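You operate a simulated robot arm through the tools that you are given. There is no shell and no other tool.

Carry out the task below with a simulated two-armed robot. There is one attempt and no reset: what you move stays moved.

## Task
Tamp the open carrot tray level on the turn plate, then turn it a quarter.
Fine: use the tamper from the long drawer, put it back in and shut the drawer; spill nothing. Where these are worked on the way, their far stop is far enough and under half their travel is too little: long drawer.

Only the result counts: the job must be done as asked and must still hold three seconds after the hand-in. Knocking over, shifting, dropping, spilling or breaking anything else fails it.

## Robot
Two 7-joint arms with fingered hands on one trunk that stands fixed in place. Base frame: the origin is at the foot of the trunk, x ahead of it, y to its left, z up; the work surface is at about z = 850. Lengths are in mm, angles in rad, forces in N, time in s.
The left shoulder is at [21, 208, 1323], the right one opposite. Each reaches about 1152 mm from its shoulder. Payload 5 kg a hand.
The tool frame of a hand sits at the grasp point between the pads (the TCP): z along the fingers, y along the line on which they close. The tips reach 48 mm beyond it. The gripper opens to 160 mm; its body begins 56 mm behind the TCP. The gripper is a hand of 4 fingers: y runs from the thumb to the fingers, the wrist lies at [-26, -142, -252] in the tool frame, and closing takes about 1.5 s.
Orientation is told as [roll, pitch, yaw] about the base's x, y, z axes, in that order, counted from this pose: with the fingers straight down and the wrist toward the robot, the tool's x, y and z point along [0, 1, 0], [1, 0, 0] and [0, 0, -1] of the base frame.

## Interface
- The arms move only by the tool jog_arm. It takes "left_rows", "right_rows" or both (then of equal length, played together; a hand with none holds still); each is a list of rows, each an object of numbers (a shift or turn left out is 0, a gripper value left out holds the last): "wx", "wy", "wz": the turn, a rotation vector about the base's x, y, z in units of 4 degrees (1.0 is 4 degrees); "dx", "dy", "dz": the shift along the base's x, y, z in units of 30 mm (1.0 is 30 mm); "jaw": the gripper command, from -1 (shut) to 1 (fully open), values between in proportion. In form: [{"wx": .., "wy": .., "wz": .., "dx": .., "dy": .., "dz": .., "jaw": ..}, ...]. A call has 1 to 20 rows; each row shifts and turns the commanded pose from where the row before left it. A call with a number of a shift or a turn outside -1 to 1 is refused whole. A row lasts 0.2 s, in which the tool goes at most 50 mm and 0.15 rad; a call with a longer step from one row to the next is refused whole, and so is a gripper value outside its range. A pose out of reach is approached as far as the arm can. The call stops where the force on the tool passes 60 N (or 10 N more than at its start, if that is more) or the arm is blocked; 0.2 s more then pass. Each finger travels about 108 mm/s and halts on what it meets, pressing with about 27 N; the grip force reading is that of the motor and also rises with nothing between the fingers. The clock runs only during rows and for 0.2 s after the last one: add rows that do not move to give the fingers time. The reply holds the time, the measured pose of the TCP, the force on the tool along the base axes, the opening and the grip force, in the units named above and with some noise, with the torque about the TCP (base axes, N m) and any sound that the robot's microphone picked up, and new pictures: "views" is both (left out), scene, wrist or none (wrist: the cameras of the hands that moved).
- Cameras (640 x 400 px; columns grow to the right, rows downward): "scene" is now at [84.1, 15, 1488.8]; the picture's right is [0.07, -1.00, -0.00], its down [-0.71, -0.05, -0.71] and it looks along [0.70, 0.05, -0.71] (base axes); focal length 241 px, centre (320, 200). "left" rides on the left gripper at [-87, -133, -189] in its tool frame; the picture's right is [-0.83, -0.26, 0.49], its down [0.51, -0.71, 0.49] and it looks along [0.22, 0.66, 0.72] (tool axes); focal length 238 px, centre (320, 200). "right" rides on the right gripper at [87, -133, -189] in its tool frame; the picture's right is [-0.83, 0.26, -0.49], its down [-0.51, -0.71, 0.49] and it looks along [-0.22, 0.66, 0.72] (tool axes); focal length 238 px, centre (320, 200). There is no depth. A picture from a camera that has moved, and an enlarged one, comes with that camera's place and axes in the base frame and with its lens. The place of the scene camera against the robot may be out by one fixed shift of up to 18 mm in any direction.
- move_column(by): moves the trunk up (or, below 0, down) by that many mm; the arms and the scene camera ride with it, the base frame stays. It gives what a move gives, with no picture.
- grasp_type(shape, hand): the hand has 4 fingers and takes this shape, open, in about a second: jaw (thumb against the fingers, like two jaws); tri (thumb and two fingers); tip (a fingertip pinch); poke (one finger out to press); point (the index stretched); flat (the hand flat); cup (the hand cupped); fist (a fist). The gripper value then closes the fingers along that shape, each until it touches; the sizes above hold for jaw. It gives what a move gives, with no picture.
- head_to(pan, tilt): turns the head with the scene camera to pan (to the left, within 1.501 rad either way) and tilt (down, from -0.506 to 1.204), counted from straight ahead of the robot. It gives what a move gives, and a new picture of the scene camera.
- close_up(camera, box): a new picture of the part [left, top, right, bottom] of that camera's present view, enlarged. It takes no simulated time.
- finish_job(): hands the job in; it is judged then, once.

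Places have to be worked out from the pictures, the camera data and where the tool is seen. Open the grippers and draw the arms clear of the work before you hand the job in, unless the task says otherwise.

The tools are called after "Call:" as name(argument=value, ...) on one line, values as JSON. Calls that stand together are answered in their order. jog_arm: Moves the arms, as the interface text tells. Its arguments: {"type":"object","properties":{"left_rows":{"type":"array"},"right_rows":{"type":"array"},"views":{"type":"string","enum":["both","scene","wrist","none"]}},"required":[]} The other tools are called the same way: move_column (by) moves the trunk up or down; grasp_type (shape, hand) gives the hand a shape; head_to (pan, tilt) turns the head that bears the scene camera; close_up (camera, box) takes an enlarged picture of a part of a camera's view; finish_job () hands the job in.

At the start:

```text
time: 0.0
left_position: [745.4, 252.2, 1190.9]
left_tool_rot: [-0.001, -0.001, 0.0]
left_ft_force: [1.1, 0.6, -0.4]
left_moment: [-0.04, 0.0, 0.01]
left_opening: 159.6
left_gripper_force: 0.0
left_shape: jaw
right_position: [668.5, -380.7, 1193.9]
right_tool_rot: [0.002, -0.002, -0.001]
right_ft_force: [-0.5, 0.7, -1.0]
right_moment: [0.0, -0.01, 0.02]
right_opening: 159.6
right_gripper_force: 0.1
right_shape: jaw
trunk travel left (down, up): [-325.0, 365.0]
head pan, tilt (commanded): [0.07, 0.785]
```

scene: 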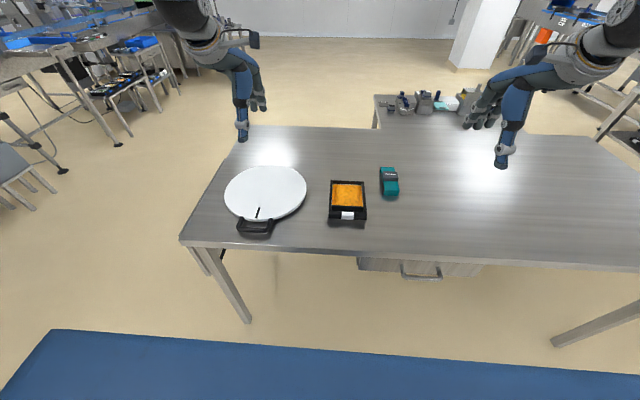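
right: 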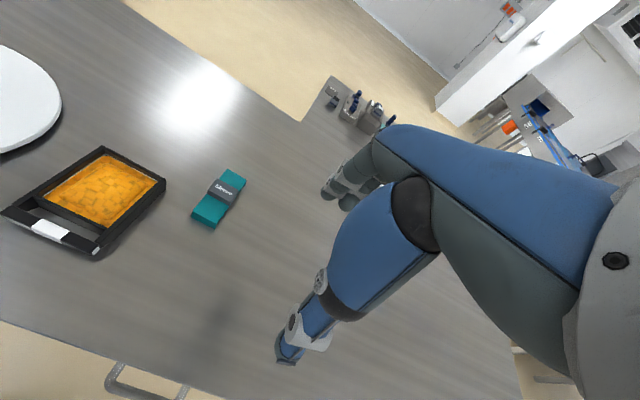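
left: 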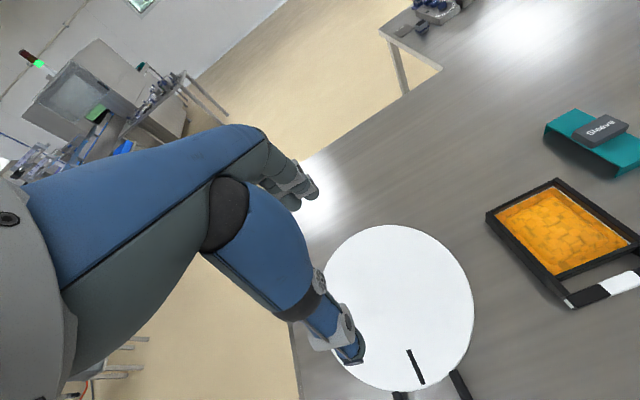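

The pictures show a white turn plate at left, a black tray with carrots in the middle, a teal box (sleeve?) and a drawer handle below the table edge. I take close-ups to see the details before moving.

Call:
close_up(camera="scene", box=[200, 150, 420, 290])

Call:
close_up(camera="scene", box=[320, 230, 500, 300])

Call:
close_up(camera="left", box=[300, 80, 640, 400])

Call:
close_up(camera="right", box=[0, 40, 280, 400])

```text
2.86 times, centred on (310, 220) of scene
camera zoom: at [84.1, 15.0, 1488.8], right [0.07, -1.0, 0.0], down [-0.71, -0.05, -0.71], along [0.7, 0.05, -0.71], focal length 689 px, centre (349, 143)
```

zoom: 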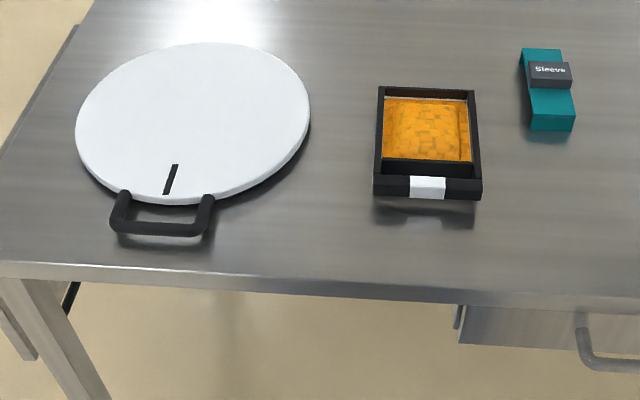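

```text
3.56 times, centred on (410, 265) of scene
camera zoom: at [84.1, 15.0, 1488.8], right [0.07, -1.0, 0.0], down [-0.71, -0.05, -0.71], along [0.7, 0.05, -0.71], focal length 857 px, centre (0, -31)
```

zoom: 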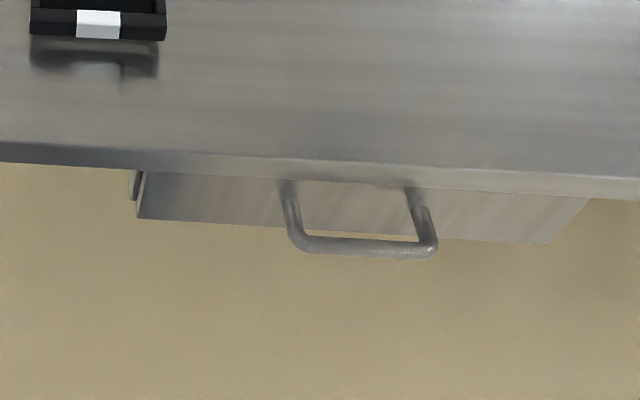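

```text
1.25 times, centred on (470, 240) of left
camera zoom: at [611.4, 165.4, 1380.3], right [-0.26, -0.83, -0.49], down [-0.71, 0.51, -0.49], along [0.66, 0.22, -0.72], focal length 298 px, centre (132, 150)
```

zoom: 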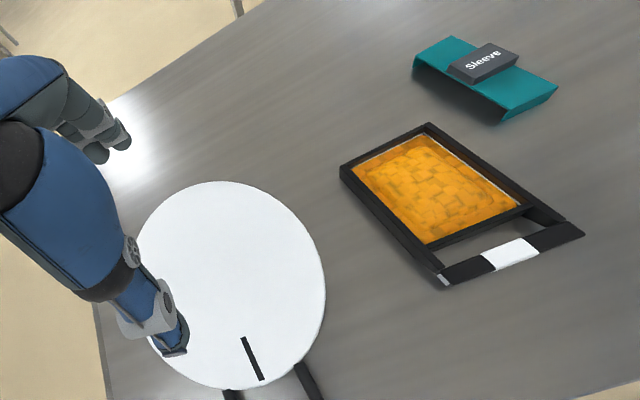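

```text
1.11 times, centred on (140, 220) of right
camera zoom: at [536.6, -294.3, 1381.0], right [0.26, -0.83, 0.49], down [-0.71, -0.51, -0.49], along [0.66, -0.22, -0.72], focal length 265 px, centre (520, 178)
```

zoom: 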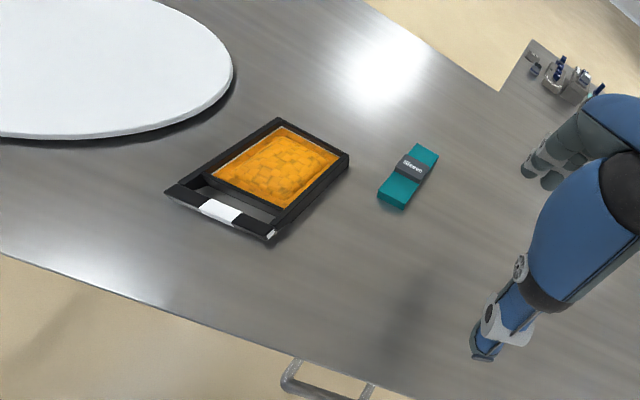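

Plate, tray and drawer handle are located roughly: plate centre about (717, 258), tray about x 635–800 and y −104–24. I look down and to the right with the head to see the drawer front and whatever else is around.

Call:
head_to(pan=-0.4, tilt=1.15)

Call:
close_up(camera="scene", box=[160, 100, 480, 300])

Call:
head_to(pan=-0.5, tilt=0.5)

```text
time: 0.9
left_position: [744.1, 251.3, 1191.6]
left_tool_rot: [-0.001, 0.0, 0.0]
left_ft_force: [0.4, 0.6, 0.2]
left_moment: [0.0, 0.01, 0.03]
left_opening: 159.5
left_gripper_force: 0.1
left_shape: jaw
right_position: [669.9, -382.3, 1192.7]
right_tool_rot: [0.001, 0.0, 0.0]
right_ft_force: [-0.6, -0.1, -0.2]
right_moment: [0.03, -0.02, 0.01]
right_opening: 159.6
right_gripper_force: 0.0
right_shape: jaw
trunk travel left (down, up): [-325.0, 365.0]
head pan, tilt (commanded): [-0.4, 1.15]
camera scene: at [57.9, -13.8, 1462.9], right [-0.39, -0.92, 0.0], down [-0.84, 0.35, -0.41], along [0.38, -0.16, -0.91], focal length 241 px, centre (320, 200)
```

scene: 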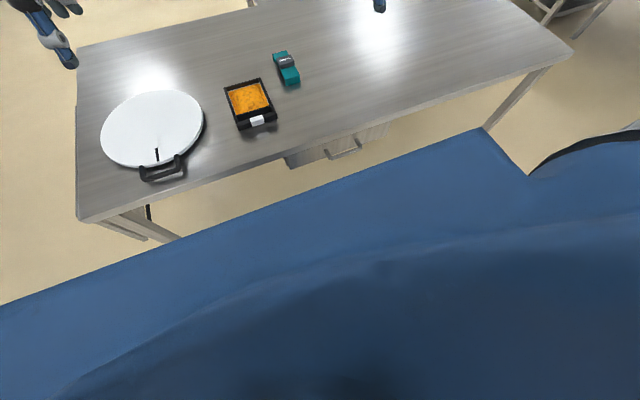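

```text
2.00 times, centred on (320, 200) of scene
camera zoom: at [57.9, -13.8, 1462.9], right [-0.39, -0.92, 0.0], down [-0.84, 0.35, -0.41], along [0.38, -0.16, -0.91], focal length 482 px, centre (320, 200)
```

zoom: 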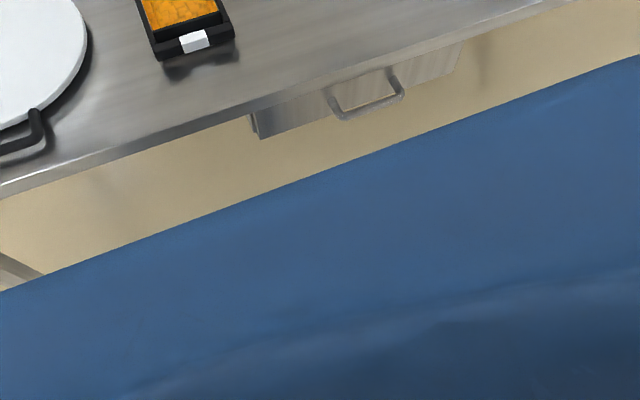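

```text
time: 1.9
left_position: [745.3, 250.3, 1190.8]
left_tool_rot: [0.0, 0.001, -0.001]
left_ft_force: [-0.4, -0.2, -0.2]
left_moment: [0.01, -0.01, 0.01]
left_opening: 159.7
left_gripper_force: 0.0
left_shape: jaw
right_position: [668.4, -381.4, 1192.8]
right_tool_rot: [0.0, -0.001, 0.0]
right_ft_force: [0.0, -0.6, 1.1]
right_moment: [0.01, -0.01, 0.02]
right_opening: 159.6
right_gripper_force: 0.0
right_shape: jaw
trunk travel left (down, up): [-325.0, 365.0]
head pan, tilt (commanded): [-0.499, 0.499]
camera scene: at [82.9, -34.2, 1513.6], right [-0.48, -0.88, 0.0], down [-0.42, 0.23, -0.88], along [0.77, -0.42, -0.48], focal length 241 px, centre (320, 200)
```

scene: 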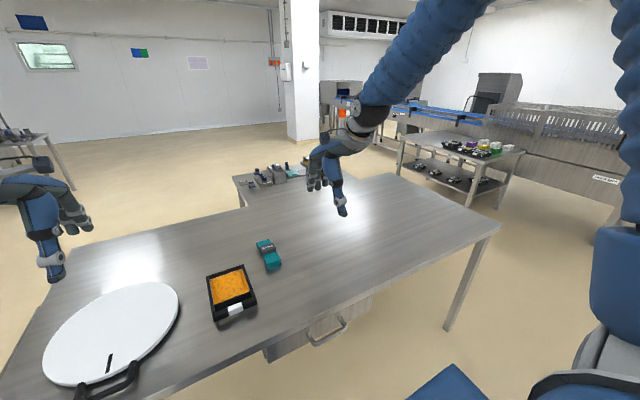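

The drawer sits under the table edge near y ≈ −280 and the sleeve lies about 70 mm right of the tray, so the tray can be gripped across its width. I swing the left hand over the tray with its fingers closing along y, staying high, to measure it with the wrist camera.

Call:
jog_arm(left_rows=[{"wz": -1, "dy": -0.4}, {"wz": -1, "dy": -0.4}, {"wz": -1, "dy": -0.4}, {"wz": -1, "dy": -0.4}, {"wz": -1, "dy": -0.4}, {"wz": -1, "dy": -0.4}, {"wz": -1, "dy": -0.4}, {"wz": -1, "dy": -0.4}, {"wz": -1, "dy": -0.4}, {"wz": -1, "dy": -0.4}, {"wz": -1, "dy": -0.4}, {"wz": -1, "dy": -0.4}, {"wz": -1, "dy": -0.4}, {"wz": -1, "dy": -0.4}, {"wz": -1, "dy": -0.4}, {"wz": -1, "dy": -0.4}, {"wz": -1, "dy": -0.4}, {"wz": -1, "dy": -0.4}, {"wz": -1, "dy": -0.4}, {"wz": -1, "dy": -0.4}], views="none")

Call:
jog_arm(left_rows=[{"wz": -1, "dy": -0.4, "dx": -0.3, "dz": -0.6}, {"wz": -1, "dy": -0.4, "dx": -0.3, "dz": -0.6}, {"wz": -0.5, "dy": -0.4, "dx": -0.3, "dz": -0.6}, {"dy": -0.4, "dz": -0.6}, {}], views="both")

```text
time: 6.1
left_position: [743.6, 12.3, 1192.3]
left_tool_rot: [-0.003, 0.0, -1.398]
left_ft_force: [-0.2, 0.2, -0.2]
left_moment: [0.04, 0.06, 0.0]
left_opening: 159.7
left_gripper_force: 0.0
left_shape: jaw
right_position: [669.5, -382.8, 1193.9]
right_tool_rot: [-0.001, -0.001, 0.0]
right_ft_force: [0.9, -0.3, -0.3]
right_moment: [0.02, 0.02, -0.01]
right_opening: 159.4
right_gripper_force: 0.0
right_shape: jaw
trunk travel left (down, up): [-325.0, 365.0]
head pan, tilt (commanded): [-0.499, 0.499]
```

```text
time: 7.3
left_position: [716.8, -36.2, 1120.7]
left_tool_rot: [-0.001, 0.001, -1.571]
left_ft_force: [-0.5, 1.0, 0.4]
left_moment: [-0.03, -0.02, 0.03]
left_opening: 159.6
left_gripper_force: 0.1
left_shape: jaw
right_position: [668.8, -381.8, 1194.3]
right_tool_rot: [0.0, 0.001, 0.0]
right_ft_force: [-0.1, 0.2, 0.3]
right_moment: [-0.03, -0.03, -0.02]
right_opening: 159.6
right_gripper_force: 0.0
right_shape: jaw
trunk travel left (down, up): [-325.0, 365.0]
head pan, tilt (commanded): [-0.499, 0.499]
camera scene: at [82.2, -33.7, 1513.8], right [-0.48, -0.88, 0.0], down [-0.42, 0.23, -0.88], along [0.77, -0.42, -0.48], focal length 241 px, centre (320, 200)
camera left: at [628.6, 97.0, 1309.1], right [-0.83, 0.26, -0.49], down [0.51, 0.71, -0.49], along [0.22, -0.66, -0.72], focal length 238 px, centre (320, 200)
```

scene: 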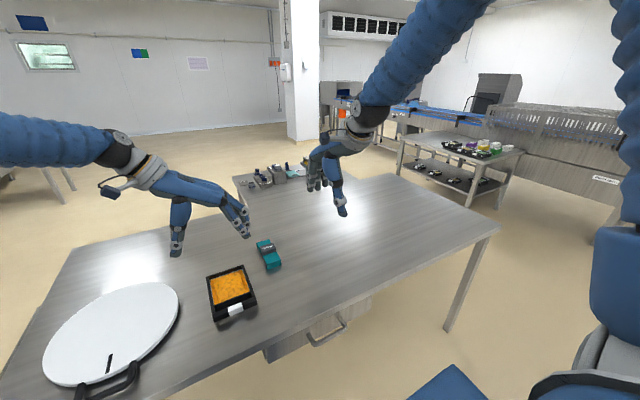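
left: 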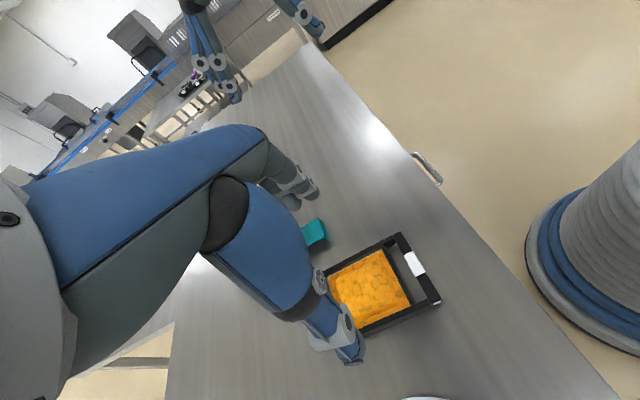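

The left hand is now above the tray; I take an enlarged wrist view to measure the tray's corners precisely.

Call:
close_up(camera="left", box=[290, 200, 470, 360])

Call:
close_up(camera="left", box=[340, 120, 500, 220])

Call:
head_to(pan=0.0, tilt=0.7)

Call:
close_up(camera="scene", box=[180, 100, 440, 262])

```text
2.50 times, centred on (380, 280) of left
camera zoom: at [628.6, 97.0, 1309.1], right [-0.83, 0.26, -0.49], down [0.51, 0.71, -0.49], along [0.22, -0.66, -0.72], focal length 596 px, centre (170, 0)
```

zoom: 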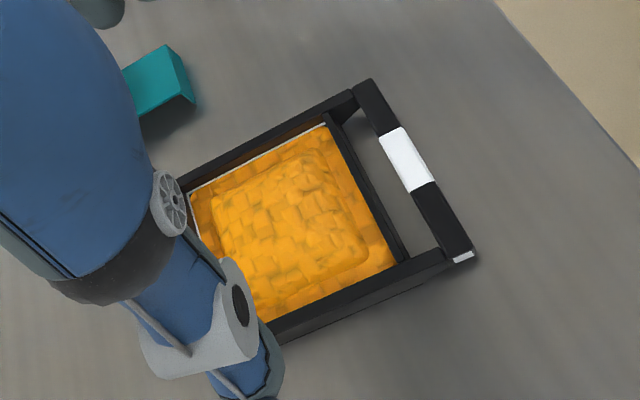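

```text
4.00 times, centred on (420, 170) of left
camera zoom: at [628.6, 97.0, 1309.1], right [-0.83, 0.26, -0.49], down [0.51, 0.71, -0.49], along [0.22, -0.66, -0.72], focal length 953 px, centre (-80, 320)
```

zoom: 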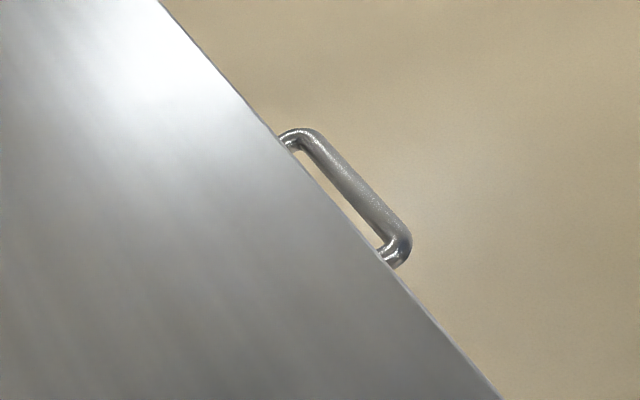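

```text
time: 8.3
left_position: [717.5, -36.3, 1119.8]
left_tool_rot: [0.0, 0.0, -1.57]
left_ft_force: [0.0, 0.6, -0.4]
left_moment: [0.0, -0.02, -0.02]
left_opening: 159.5
left_gripper_force: 0.0
left_shape: jaw
right_position: [669.3, -381.6, 1193.5]
right_tool_rot: [0.0, 0.0, -0.001]
right_ft_force: [-0.7, -0.9, 0.4]
right_moment: [-0.02, 0.02, 0.0]
right_opening: 159.6
right_gripper_force: 0.0
right_shape: jaw
trunk travel left (down, up): [-325.0, 365.0]
head pan, tilt (commanded): [0.0, 0.7]
camera scene: at [87.8, 9.3, 1496.0], right [0.0, -1.0, 0.0], down [-0.64, 0.0, -0.76], along [0.76, 0.0, -0.64], focal length 241 px, centre (320, 200)
```

scene: 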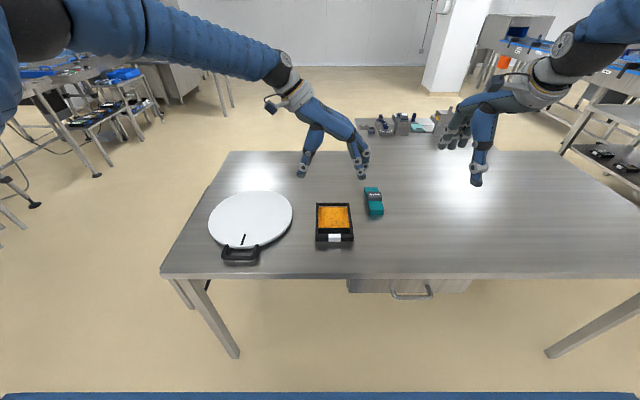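

```text
2.46 times, centred on (310, 181) of scene
camera zoom: at [87.8, 9.3, 1496.0], right [0.0, -1.0, 0.0], down [-0.64, 0.0, -0.76], along [0.76, 0.0, -0.64], focal length 593 px, centre (345, 247)
```

zoom: 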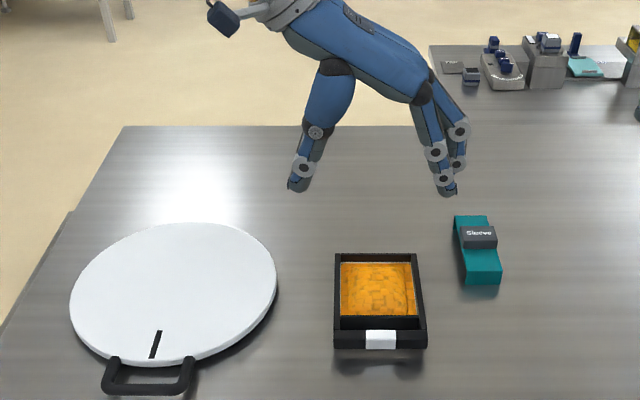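

Scene and wrist views agree once the scene camera's y is taken about 11 mm too large: the tray spans y ≈ 13…−115, x ≈ 632…802, with its top near z ≈ 885. I centre the left hand at about (725, −51) and descend to z ≈ 960 for a check before the last bit.

Call:
jog_arm(left_rows=[{"dy": -0.25, "dx": 0.13, "dz": -0.5}, {"dy": -0.25, "dx": 0.13, "dz": -0.7}, {"dz": -0.7}, {"dz": -0.7}, {"dz": -0.7}, {"dz": -0.7}, {"dz": -0.7}, {"dz": -0.6}, {}], views="both")

Call:
close_up(camera="scene", box=[280, 140, 440, 260])

Call:
close_up(camera="left", box=[200, 150, 520, 400])

Call:
close_up(camera="right", box=[0, 40, 300, 340])

```text
time: 10.3
left_position: [724.5, -50.7, 960.5]
left_tool_rot: [0.001, 0.0, -1.572]
left_ft_force: [-0.8, 0.1, 0.1]
left_moment: [0.01, -0.02, 0.04]
left_opening: 159.5
left_gripper_force: 0.0
left_shape: jaw
right_position: [668.9, -381.7, 1192.9]
right_tool_rot: [-0.001, -0.001, 0.002]
right_ft_force: [0.1, -1.1, 0.1]
right_moment: [-0.01, -0.03, 0.04]
right_opening: 159.5
right_gripper_force: 0.1
right_shape: jaw
trunk travel left (down, up): [-325.0, 365.0]
head pan, tilt (commanded): [0.0, 0.7]
camera scene: at [87.6, 9.1, 1496.0], right [0.0, -1.0, 0.0], down [-0.64, 0.0, -0.76], along [0.76, 0.0, -0.64], focal length 241 px, centre (320, 200)
camera left: at [636.5, 82.7, 1148.9], right [-0.83, 0.26, -0.49], down [0.51, 0.71, -0.49], along [0.22, -0.66, -0.72], focal length 238 px, centre (320, 200)
```

scene: 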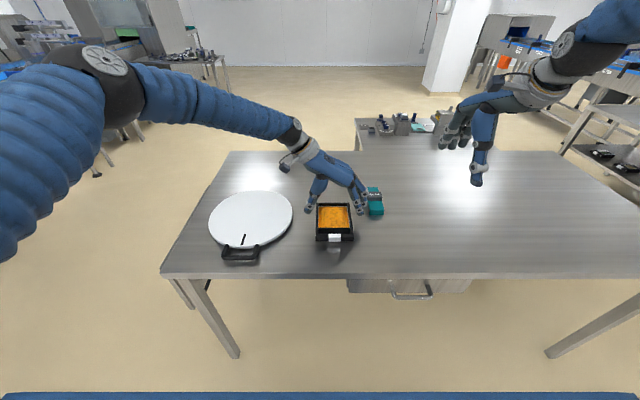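
left: 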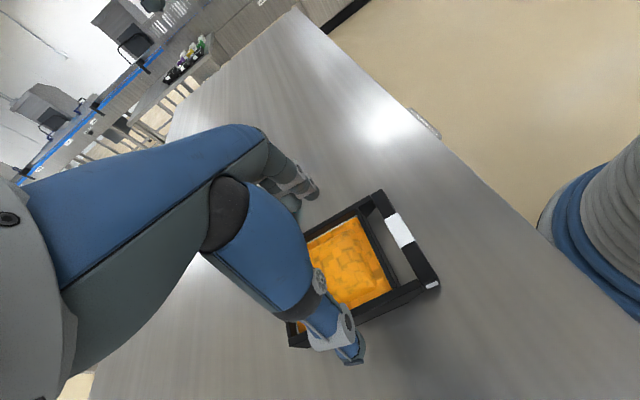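

```text
3.33 times, centred on (360, 200) of scene
camera zoom: at [87.6, 9.1, 1496.0], right [0.0, -1.0, 0.0], down [-0.64, 0.0, -0.76], along [0.76, 0.0, -0.64], focal length 804 px, centre (187, 200)
```

zoom: 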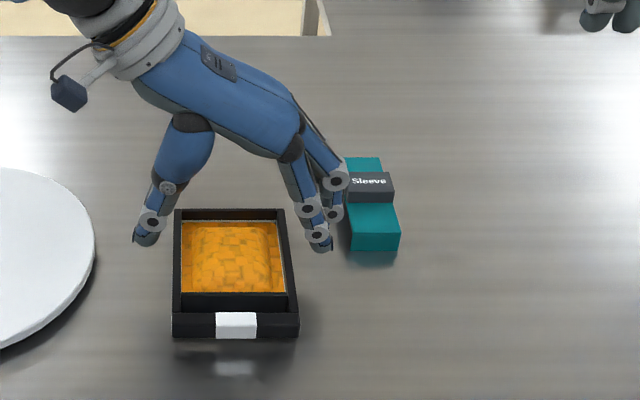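

```text
1.60 times, centred on (360, 275) of left
camera zoom: at [636.5, 82.7, 1148.9], right [-0.83, 0.26, -0.49], down [0.51, 0.71, -0.49], along [0.22, -0.66, -0.72], focal length 381 px, centre (256, 80)
```

zoom: 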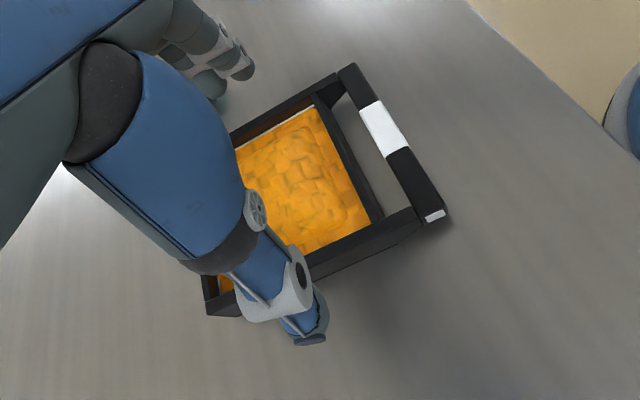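

```text
1.33 times, centred on (150, 190) of right
camera zoom: at [536.3, -294.5, 1381.1], right [0.26, -0.83, 0.49], down [-0.71, -0.51, -0.49], along [0.66, -0.22, -0.72], focal length 318 px, centre (547, 213)
```

zoom: 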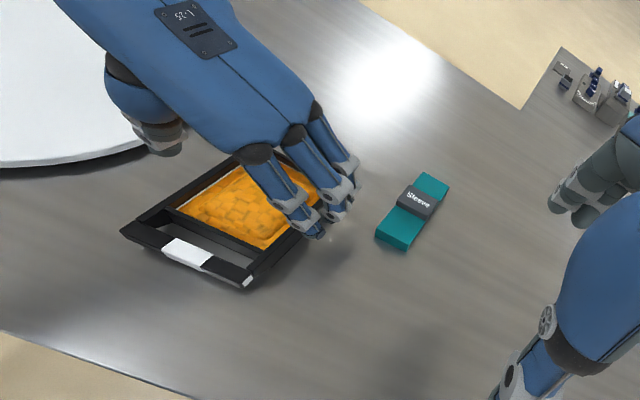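

The hand is centred over the tray with roughly 18 mm clearance on each side and clear of the sleeve. I go down so the tips are near the table and then close.

Call:
jog_arm(left_rows=[{"dz": -0.5}, {"dz": -0.5}, {"dz": -0.4}, {"dz": -0.4}, {}], views="both")

Call:
close_up(camera="scene", box=[280, 140, 440, 260])

Call:
close_up(camera="right", box=[60, 90, 260, 270])

```text
time: 11.5
left_position: [725.8, -48.8, 907.1]
left_tool_rot: [-0.001, -0.001, -1.571]
left_ft_force: [0.3, 0.2, -0.5]
left_moment: [-0.02, -0.01, -0.02]
left_opening: 159.7
left_gripper_force: 0.1
left_shape: jaw
right_position: [669.2, -382.8, 1193.0]
right_tool_rot: [0.001, 0.001, 0.0]
right_ft_force: [0.4, -0.4, -0.2]
right_moment: [0.0, 0.01, 0.0]
right_opening: 159.5
right_gripper_force: 0.0
right_shape: jaw
trunk travel left (down, up): [-325.0, 365.0]
head pan, tilt (commanded): [0.0, 0.7]
camera scene: at [87.8, 9.3, 1496.0], right [0.0, -1.0, 0.0], down [-0.64, 0.0, -0.76], along [0.76, 0.0, -0.64], focal length 241 px, centre (320, 200)
camera left: at [638.1, 83.2, 1096.4], right [-0.83, 0.26, -0.49], down [0.51, 0.71, -0.49], along [0.22, -0.66, -0.72], focal length 238 px, centre (320, 200)
```

scene: 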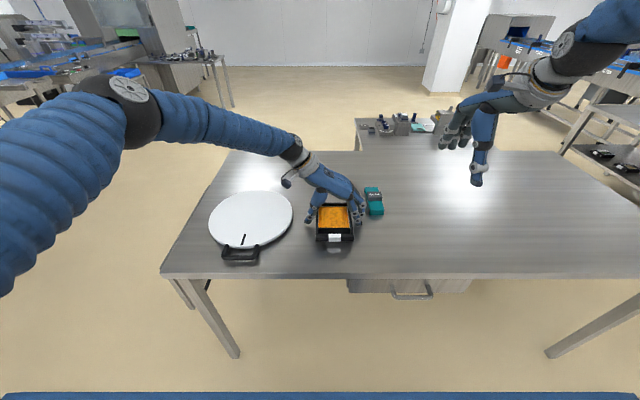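
left: 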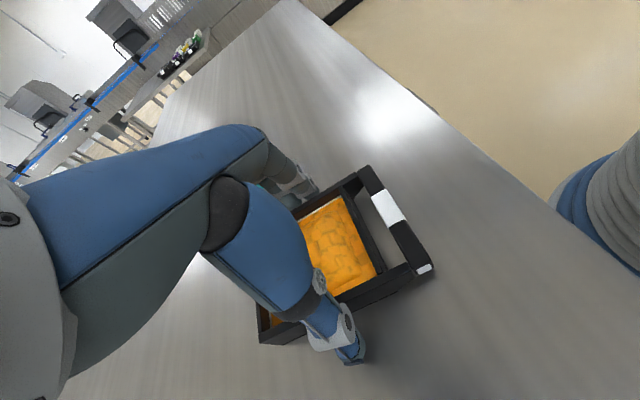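

```text
3.33 times, centred on (360, 200) of scene
camera zoom: at [87.8, 9.3, 1496.0], right [0.0, -1.0, 0.0], down [-0.64, 0.0, -0.76], along [0.76, 0.0, -0.64], focal length 804 px, centre (187, 200)
```

zoom: 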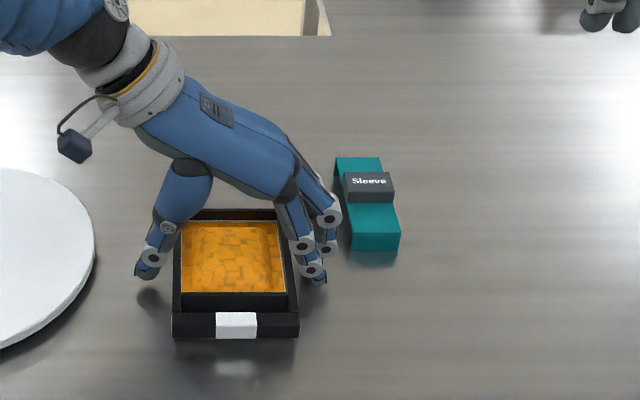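

```text
2.22 times, centred on (160, 180) of right
camera zoom: at [536.5, -294.3, 1381.1], right [0.26, -0.83, 0.49], down [-0.71, -0.51, -0.49], along [0.66, -0.22, -0.72], focal length 530 px, centre (676, 244)
```

zoom: 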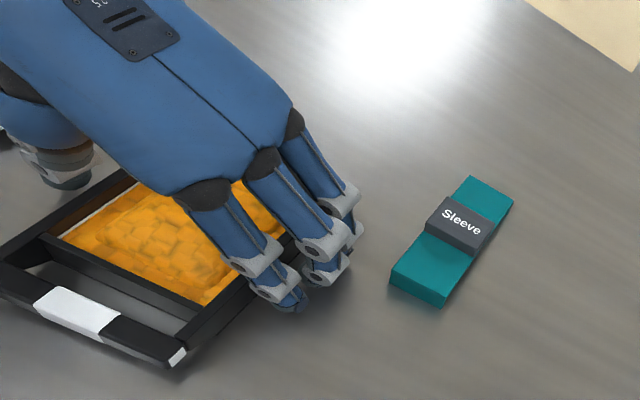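

Fingers straddle the tray walls with tips near the table. I close gently in stages and watch opening and force.

Call:
jog_arm(left_rows=[{"dz": -0.13, "jaw": 1}, {"jaw": 0.6}, {"jaw": 0.4}, {"jaw": 0.2}, {"jaw": 0.0}, {}, {}], views="both")

Call:
close_up(camera="scene", box=[280, 140, 440, 260])

Call:
close_up(camera="right", box=[60, 90, 260, 270])

```text
time: 13.1
left_position: [726.5, -50.3, 902.5]
left_tool_rot: [-0.001, -0.001, -1.569]
left_ft_force: [0.3, 0.4, -0.6]
left_moment: [0.0, 0.01, 0.03]
left_opening: 124.7
left_gripper_force: 27.3
left_shape: jaw
right_position: [669.0, -380.5, 1194.3]
right_tool_rot: [0.0, 0.0, -0.001]
right_ft_force: [0.2, -0.4, 0.1]
right_moment: [0.02, -0.04, 0.0]
right_opening: 159.6
right_gripper_force: 0.1
right_shape: jaw
trunk travel left (down, up): [-325.0, 365.0]
head pan, tilt (commanded): [0.0, 0.7]
camera scene: at [88.2, 9.2, 1495.9], right [0.0, -1.0, 0.0], down [-0.64, 0.0, -0.76], along [0.76, 0.0, -0.64], focal length 241 px, centre (320, 200)
camera left: at [638.0, 82.7, 1091.7], right [-0.83, 0.26, -0.49], down [0.51, 0.71, -0.49], along [0.22, -0.66, -0.72], focal length 238 px, centre (320, 200)
```

scene: 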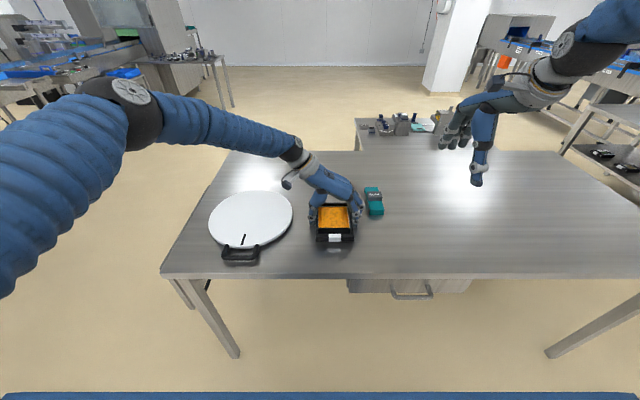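
left: 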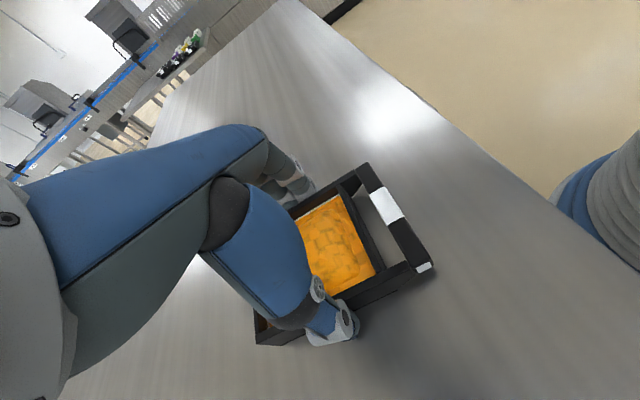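

```text
3.33 times, centred on (360, 200) of scene
camera zoom: at [88.2, 9.2, 1495.9], right [0.0, -1.0, 0.0], down [-0.64, 0.0, -0.76], along [0.76, 0.0, -0.64], focal length 804 px, centre (187, 200)
```

zoom: 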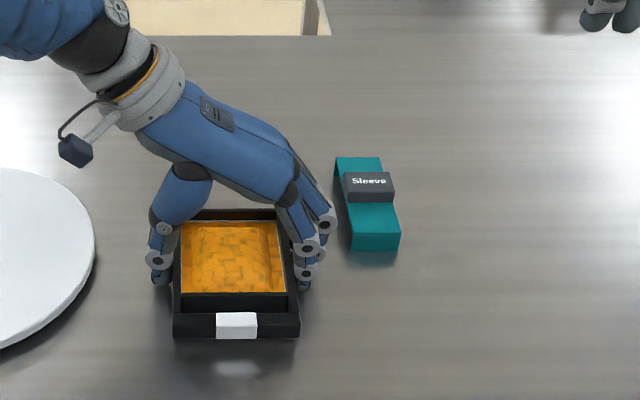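

```text
2.22 times, centred on (160, 180) of right
camera zoom: at [536.9, -294.4, 1380.9], right [0.26, -0.83, 0.49], down [-0.71, -0.51, -0.49], along [0.66, -0.22, -0.72], focal length 530 px, centre (676, 244)
```

zoom: 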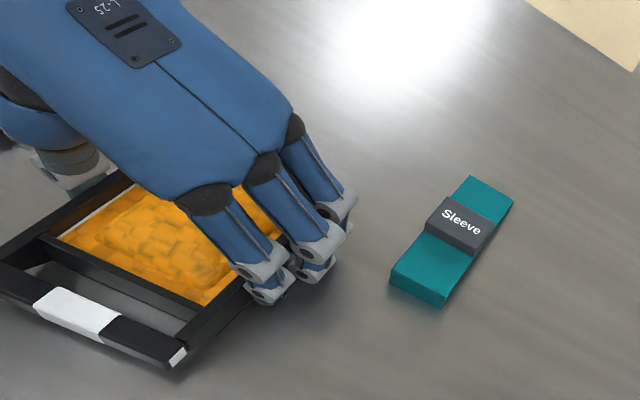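

The grip holds at 124.7 mm opening with 27 N. I lift slowly by about 20 mm and check that the tray comes up level.

Call:
jog_arm(left_rows=[{"jaw": -0.5}, {"dz": 0.15}, {"dz": 0.2}, {"dz": 0.3}, {}, {}], views="both")

Call:
close_up(camera="scene", box=[280, 140, 440, 260])

Call:
close_up(camera="right", box=[60, 90, 260, 270])

```text
time: 14.5
left_position: [725.3, -50.4, 921.3]
left_tool_rot: [0.001, 0.001, -1.57]
left_ft_force: [0.2, -0.3, -2.8]
left_moment: [0.03, 0.0, -0.02]
left_opening: 124.5
left_gripper_force: 27.5
left_shape: jaw
right_position: [670.5, -383.7, 1193.6]
right_tool_rot: [0.001, -0.001, 0.0]
right_ft_force: [-0.2, -0.4, -0.3]
right_moment: [0.01, 0.01, 0.03]
right_opening: 159.9
right_gripper_force: 0.1
right_shape: jaw
trunk travel left (down, up): [-325.0, 365.0]
head pan, tilt (commanded): [0.0, 0.7]
camera scene: at [88.0, 9.2, 1495.9], right [0.0, -1.0, 0.0], down [-0.64, 0.0, -0.76], along [0.76, 0.0, -0.64], focal length 241 px, centre (320, 200)
camera left: at [636.8, 82.2, 1110.9], right [-0.83, 0.26, -0.49], down [0.51, 0.71, -0.49], along [0.22, -0.66, -0.72], focal length 238 px, centre (320, 200)
```

scene: 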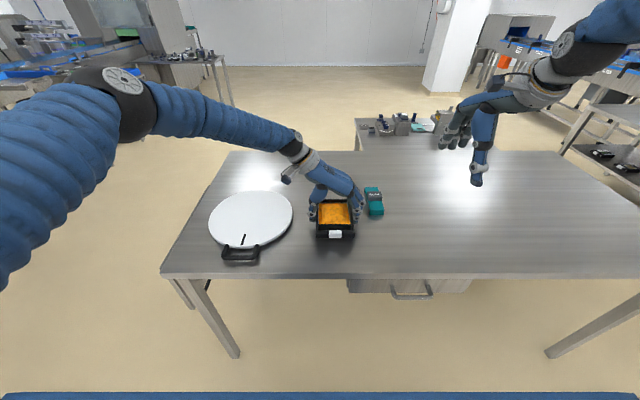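
left: 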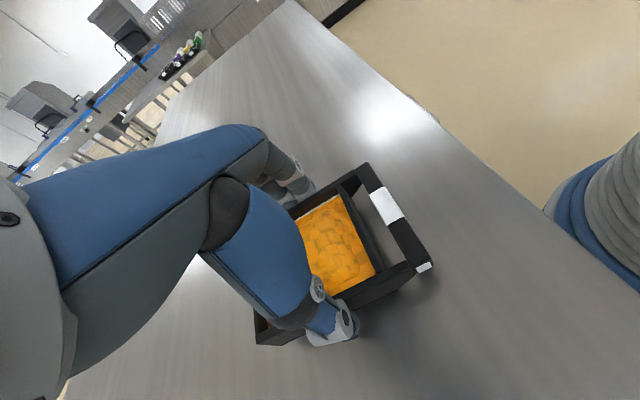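

```text
3.33 times, centred on (360, 200) of scene
camera zoom: at [88.0, 9.2, 1495.9], right [0.0, -1.0, 0.0], down [-0.64, 0.0, -0.76], along [0.76, 0.0, -0.64], focal length 804 px, centre (187, 200)
```

zoom: 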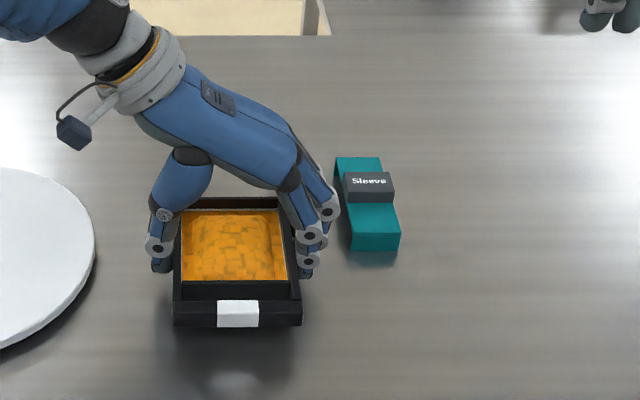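

```text
2.22 times, centred on (160, 180) of right
camera zoom: at [536.8, -294.4, 1380.9], right [0.26, -0.83, 0.49], down [-0.71, -0.51, -0.49], along [0.66, -0.22, -0.72], focal length 530 px, centre (676, 244)
```

zoom: 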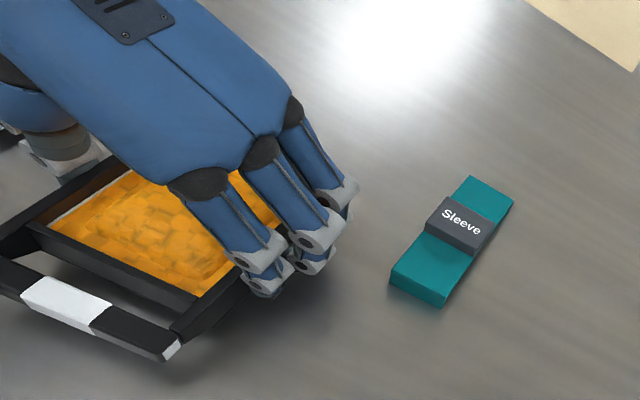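

The tray is lifted level, weighing about 3 N. I raise it further and carry it smoothly left over the plate at about (730, 240), then check.

Call:
jog_arm(left_rows=[{"dz": 0.4}, {"dz": 0.6}, {"dz": 0.7, "dy": 0.1}, {"dz": 0.6, "dy": 0.3}, {"dz": 0.3, "dy": 0.5}, {"dy": 0.7}, {"dy": 0.7}, {"dy": 0.7}, {"dy": 0.7}, {"dy": 0.7}, {"dy": 0.7}, {"dy": 0.7}, {"dy": 0.7}, {"dy": 0.7}, {"dy": 0.7}, {"dy": 0.7}, {"dy": 0.6}, {"dy": 0.4}, {"dy": 0.2}, {}], views="both")

Call:
close_up(camera="scene", box=[180, 140, 400, 278])

Call:
close_up(camera="left", box=[200, 120, 520, 400])

```text
time: 18.7
left_position: [726.7, 242.8, 998.6]
left_tool_rot: [0.0, 0.0, -1.57]
left_ft_force: [0.9, 0.1, -2.6]
left_moment: [0.0, 0.02, -0.02]
left_opening: 124.5
left_gripper_force: 26.3
left_shape: jaw
right_position: [669.4, -382.0, 1193.8]
right_tool_rot: [-0.001, 0.0, -0.001]
right_ft_force: [-0.2, -0.7, -1.0]
right_moment: [0.04, 0.03, 0.0]
right_opening: 159.7
right_gripper_force: 0.1
right_shape: jaw
trunk travel left (down, up): [-325.0, 365.0]
head pan, tilt (commanded): [0.0, 0.7]
camera scene: at [88.2, 9.3, 1495.9], right [0.0, -1.0, 0.0], down [-0.64, 0.0, -0.76], along [0.76, 0.0, -0.64], focal length 241 px, centre (320, 200)
camera left: at [638.2, 376.3, 1188.0], right [-0.83, 0.26, -0.49], down [0.51, 0.71, -0.49], along [0.22, -0.66, -0.72], focal length 238 px, centre (320, 200)
```

scene: 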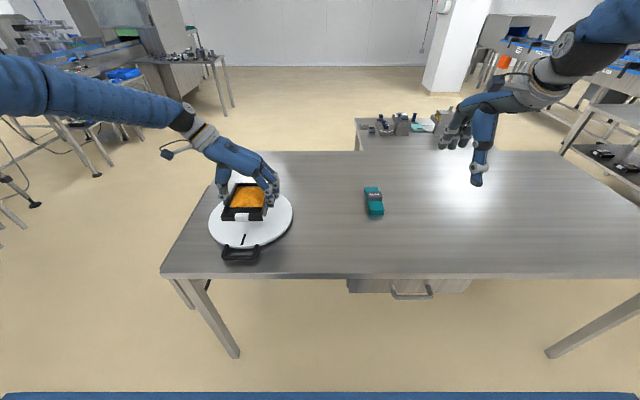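
left: 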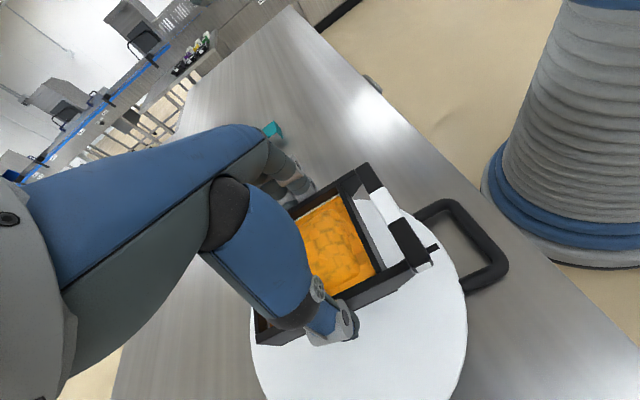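

```text
2.90 times, centred on (290, 209) of scene
camera zoom: at [88.2, 9.3, 1495.9], right [0.0, -1.0, 0.0], down [-0.64, 0.0, -0.76], along [0.76, 0.0, -0.64], focal length 699 px, centre (407, 174)
```

zoom: 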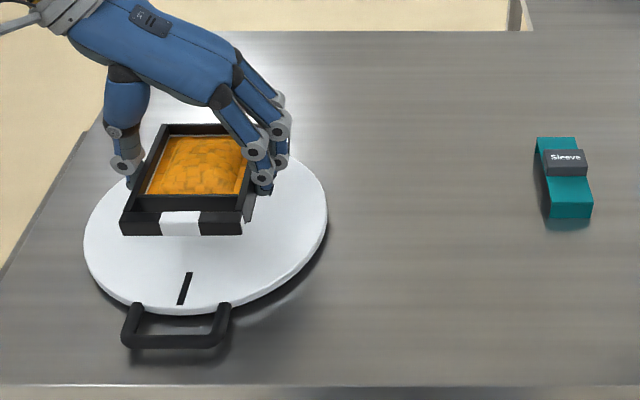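

```text
1.43 times, centred on (360, 260) of left
camera zoom: at [638.2, 376.3, 1188.0], right [-0.83, 0.26, -0.49], down [0.51, 0.71, -0.49], along [0.22, -0.66, -0.72], focal length 340 px, centre (263, 114)
```

zoom: 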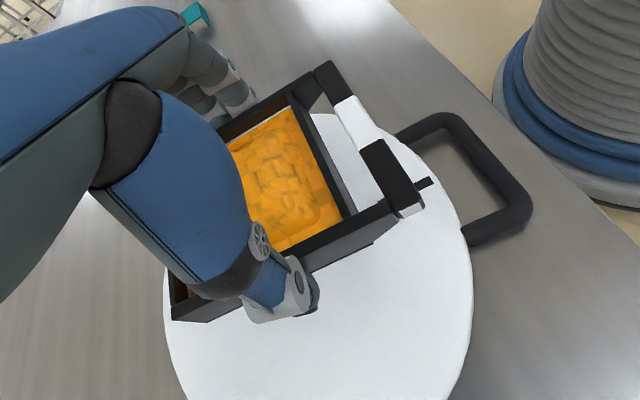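

The tray is held level over the plate; from both views the plate centre is about (748, 255), so I shift the tray 30 mm forward and 10 mm left and lower it to just above the plate.

Call:
jog_arm(left_rows=[{"dx": 0.3, "dy": 0.1}, {"dx": 0.4, "dy": 0.13, "dz": -0.2}, {"dx": 0.3, "dy": 0.1, "dz": -0.4}, {"dz": -0.4}, {"dz": -0.4}, {}], views="both")

Call:
close_up(camera="scene", box=[180, 140, 340, 260])

Call:
close_up(camera="left", box=[200, 120, 520, 400])

```text
time: 20.1
left_position: [756.3, 253.4, 958.0]
left_tool_rot: [-0.003, -0.001, -1.571]
left_ft_force: [-0.1, -0.6, -1.6]
left_moment: [0.0, 0.0, -0.03]
left_opening: 124.2
left_gripper_force: 26.8
left_shape: jaw
right_position: [669.2, -383.2, 1193.3]
right_tool_rot: [0.0, 0.002, -0.001]
right_ft_force: [-0.1, -0.8, -0.9]
right_moment: [-0.01, -0.02, 0.02]
right_opening: 159.6
right_gripper_force: 0.1
right_shape: jaw
trunk travel left (down, up): [-325.0, 365.0]
head pan, tilt (commanded): [0.0, 0.7]
camera scene: at [87.8, 9.3, 1496.0], right [0.0, -1.0, 0.0], down [-0.64, 0.0, -0.76], along [0.76, 0.0, -0.64], focal length 241 px, centre (320, 200)
camera left: at [667.7, 386.2, 1147.4], right [-0.83, 0.26, -0.49], down [0.51, 0.71, -0.49], along [0.22, -0.66, -0.72], focal length 238 px, centre (320, 200)
```

scene: 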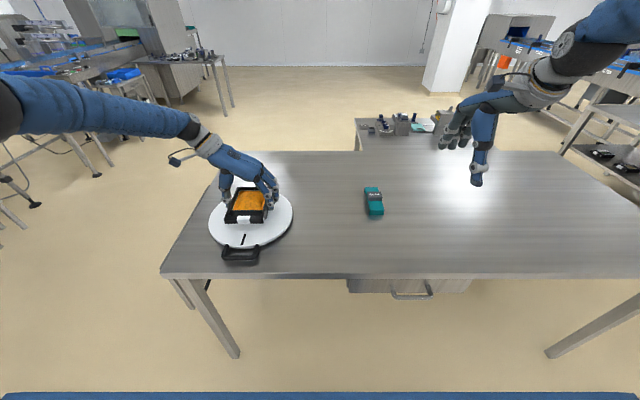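
left: 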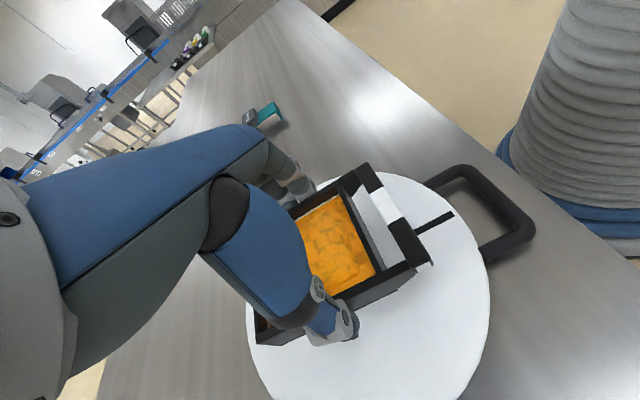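

```text
3.33 times, centred on (260, 200) of scene
camera zoom: at [87.8, 9.3, 1496.0], right [0.0, -1.0, 0.0], down [-0.64, 0.0, -0.76], along [0.76, 0.0, -0.64], focal length 804 px, centre (520, 200)
```

zoom: 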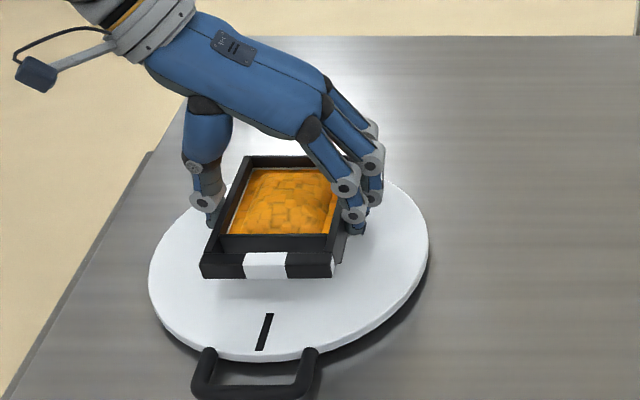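

```text
1.43 times, centred on (360, 260) of left
camera zoom: at [667.7, 386.2, 1147.4], right [-0.83, 0.26, -0.49], down [0.51, 0.71, -0.49], along [0.22, -0.66, -0.72], focal length 340 px, centre (263, 114)
```

zoom: 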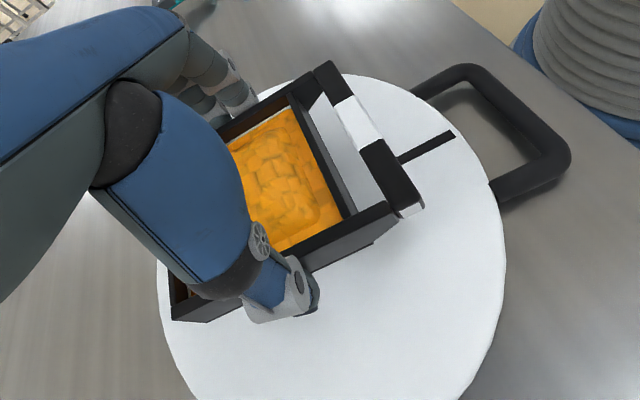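

The tray's centre at about (747, 253) matches the plate centre well. I lower it further toward the plate and watch the vertical force for contact.

Call:
jog_arm(left_rows=[{"dz": -0.3}, {"dz": -0.3}, {"dz": -0.1}, {}], views="none")

Call:
close_up(camera="scene", box=[180, 140, 340, 260])

```text
time: 21.1
left_position: [754.9, 254.1, 936.9]
left_tool_rot: [-0.001, 0.001, -1.57]
left_ft_force: [-0.8, 0.6, -2.9]
left_moment: [-0.01, 0.04, 0.0]
left_opening: 124.8
left_gripper_force: 26.5
left_shape: jaw
right_position: [670.0, -381.4, 1193.8]
right_tool_rot: [0.0, 0.001, 0.0]
right_ft_force: [-0.2, -0.4, 0.0]
right_moment: [-0.01, -0.03, -0.02]
right_opening: 159.7
right_gripper_force: 0.0
right_shape: jaw
trunk travel left (down, up): [-325.0, 365.0]
head pan, tilt (commanded): [0.0, 0.7]
```

```text
3.33 times, centred on (260, 200) of scene
camera zoom: at [88.1, 9.5, 1495.9], right [0.0, -1.0, 0.0], down [-0.64, 0.0, -0.76], along [0.76, 0.0, -0.64], focal length 804 px, centre (520, 200)
```

zoom: 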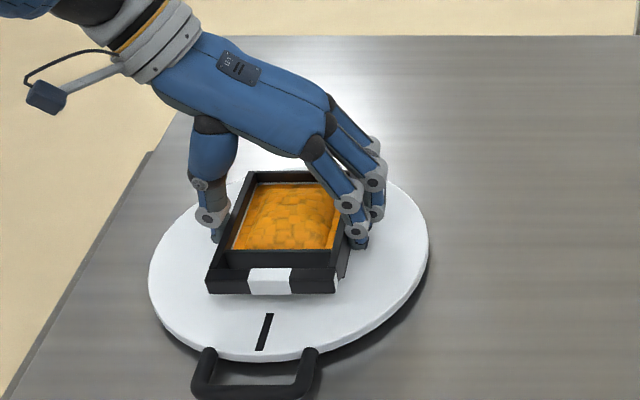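

No contact yet; I continue down in small steps.

Call:
jog_arm(left_rows=[{"dz": -0.07}, {"dz": -0.07}, {"dz": -0.07}, {}], views="none")

Call:
jog_arm(left_rows=[{"dz": -0.07}, {"dz": -0.07}, {}], views="none")

Call:
close_up(camera="scene", box=[180, 140, 340, 260])

```text
time: 22.1
left_position: [756.1, 252.2, 929.9]
left_tool_rot: [-0.001, 0.001, -1.571]
left_ft_force: [-0.2, -0.9, -3.0]
left_moment: [0.01, 0.04, -0.03]
left_opening: 124.3
left_gripper_force: 27.1
left_shape: jaw
right_position: [668.7, -381.0, 1194.7]
right_tool_rot: [0.001, -0.001, 0.0]
right_ft_force: [-0.7, -1.0, -1.0]
right_moment: [-0.05, -0.01, -0.01]
right_opening: 159.3
right_gripper_force: 0.0
right_shape: jaw
trunk travel left (down, up): [-325.0, 365.0]
head pan, tilt (commanded): [0.0, 0.7]
```

```text
time: 22.9
left_position: [755.9, 252.5, 926.0]
left_tool_rot: [0.001, -0.001, -1.57]
left_ft_force: [0.1, 0.0, -0.8]
left_moment: [0.11, 0.01, -0.02]
left_opening: 124.4
left_gripper_force: 27.2
left_shape: jaw
right_position: [669.2, -382.3, 1193.2]
right_tool_rot: [-0.001, -0.001, 0.0]
right_ft_force: [-0.6, -0.5, 0.2]
right_moment: [0.0, -0.01, -0.02]
right_opening: 159.7
right_gripper_force: 0.1
right_shape: jaw
trunk travel left (down, up): [-325.0, 365.0]
head pan, tilt (commanded): [0.0, 0.7]
```

```text
3.33 times, centred on (260, 200) of scene
camera zoom: at [88.1, 9.4, 1495.9], right [0.0, -1.0, 0.0], down [-0.64, 0.0, -0.76], along [0.76, 0.0, -0.64], focal length 804 px, centre (520, 200)
```

zoom: 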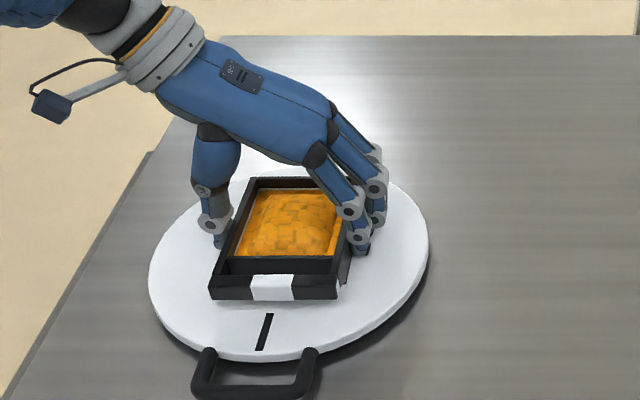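

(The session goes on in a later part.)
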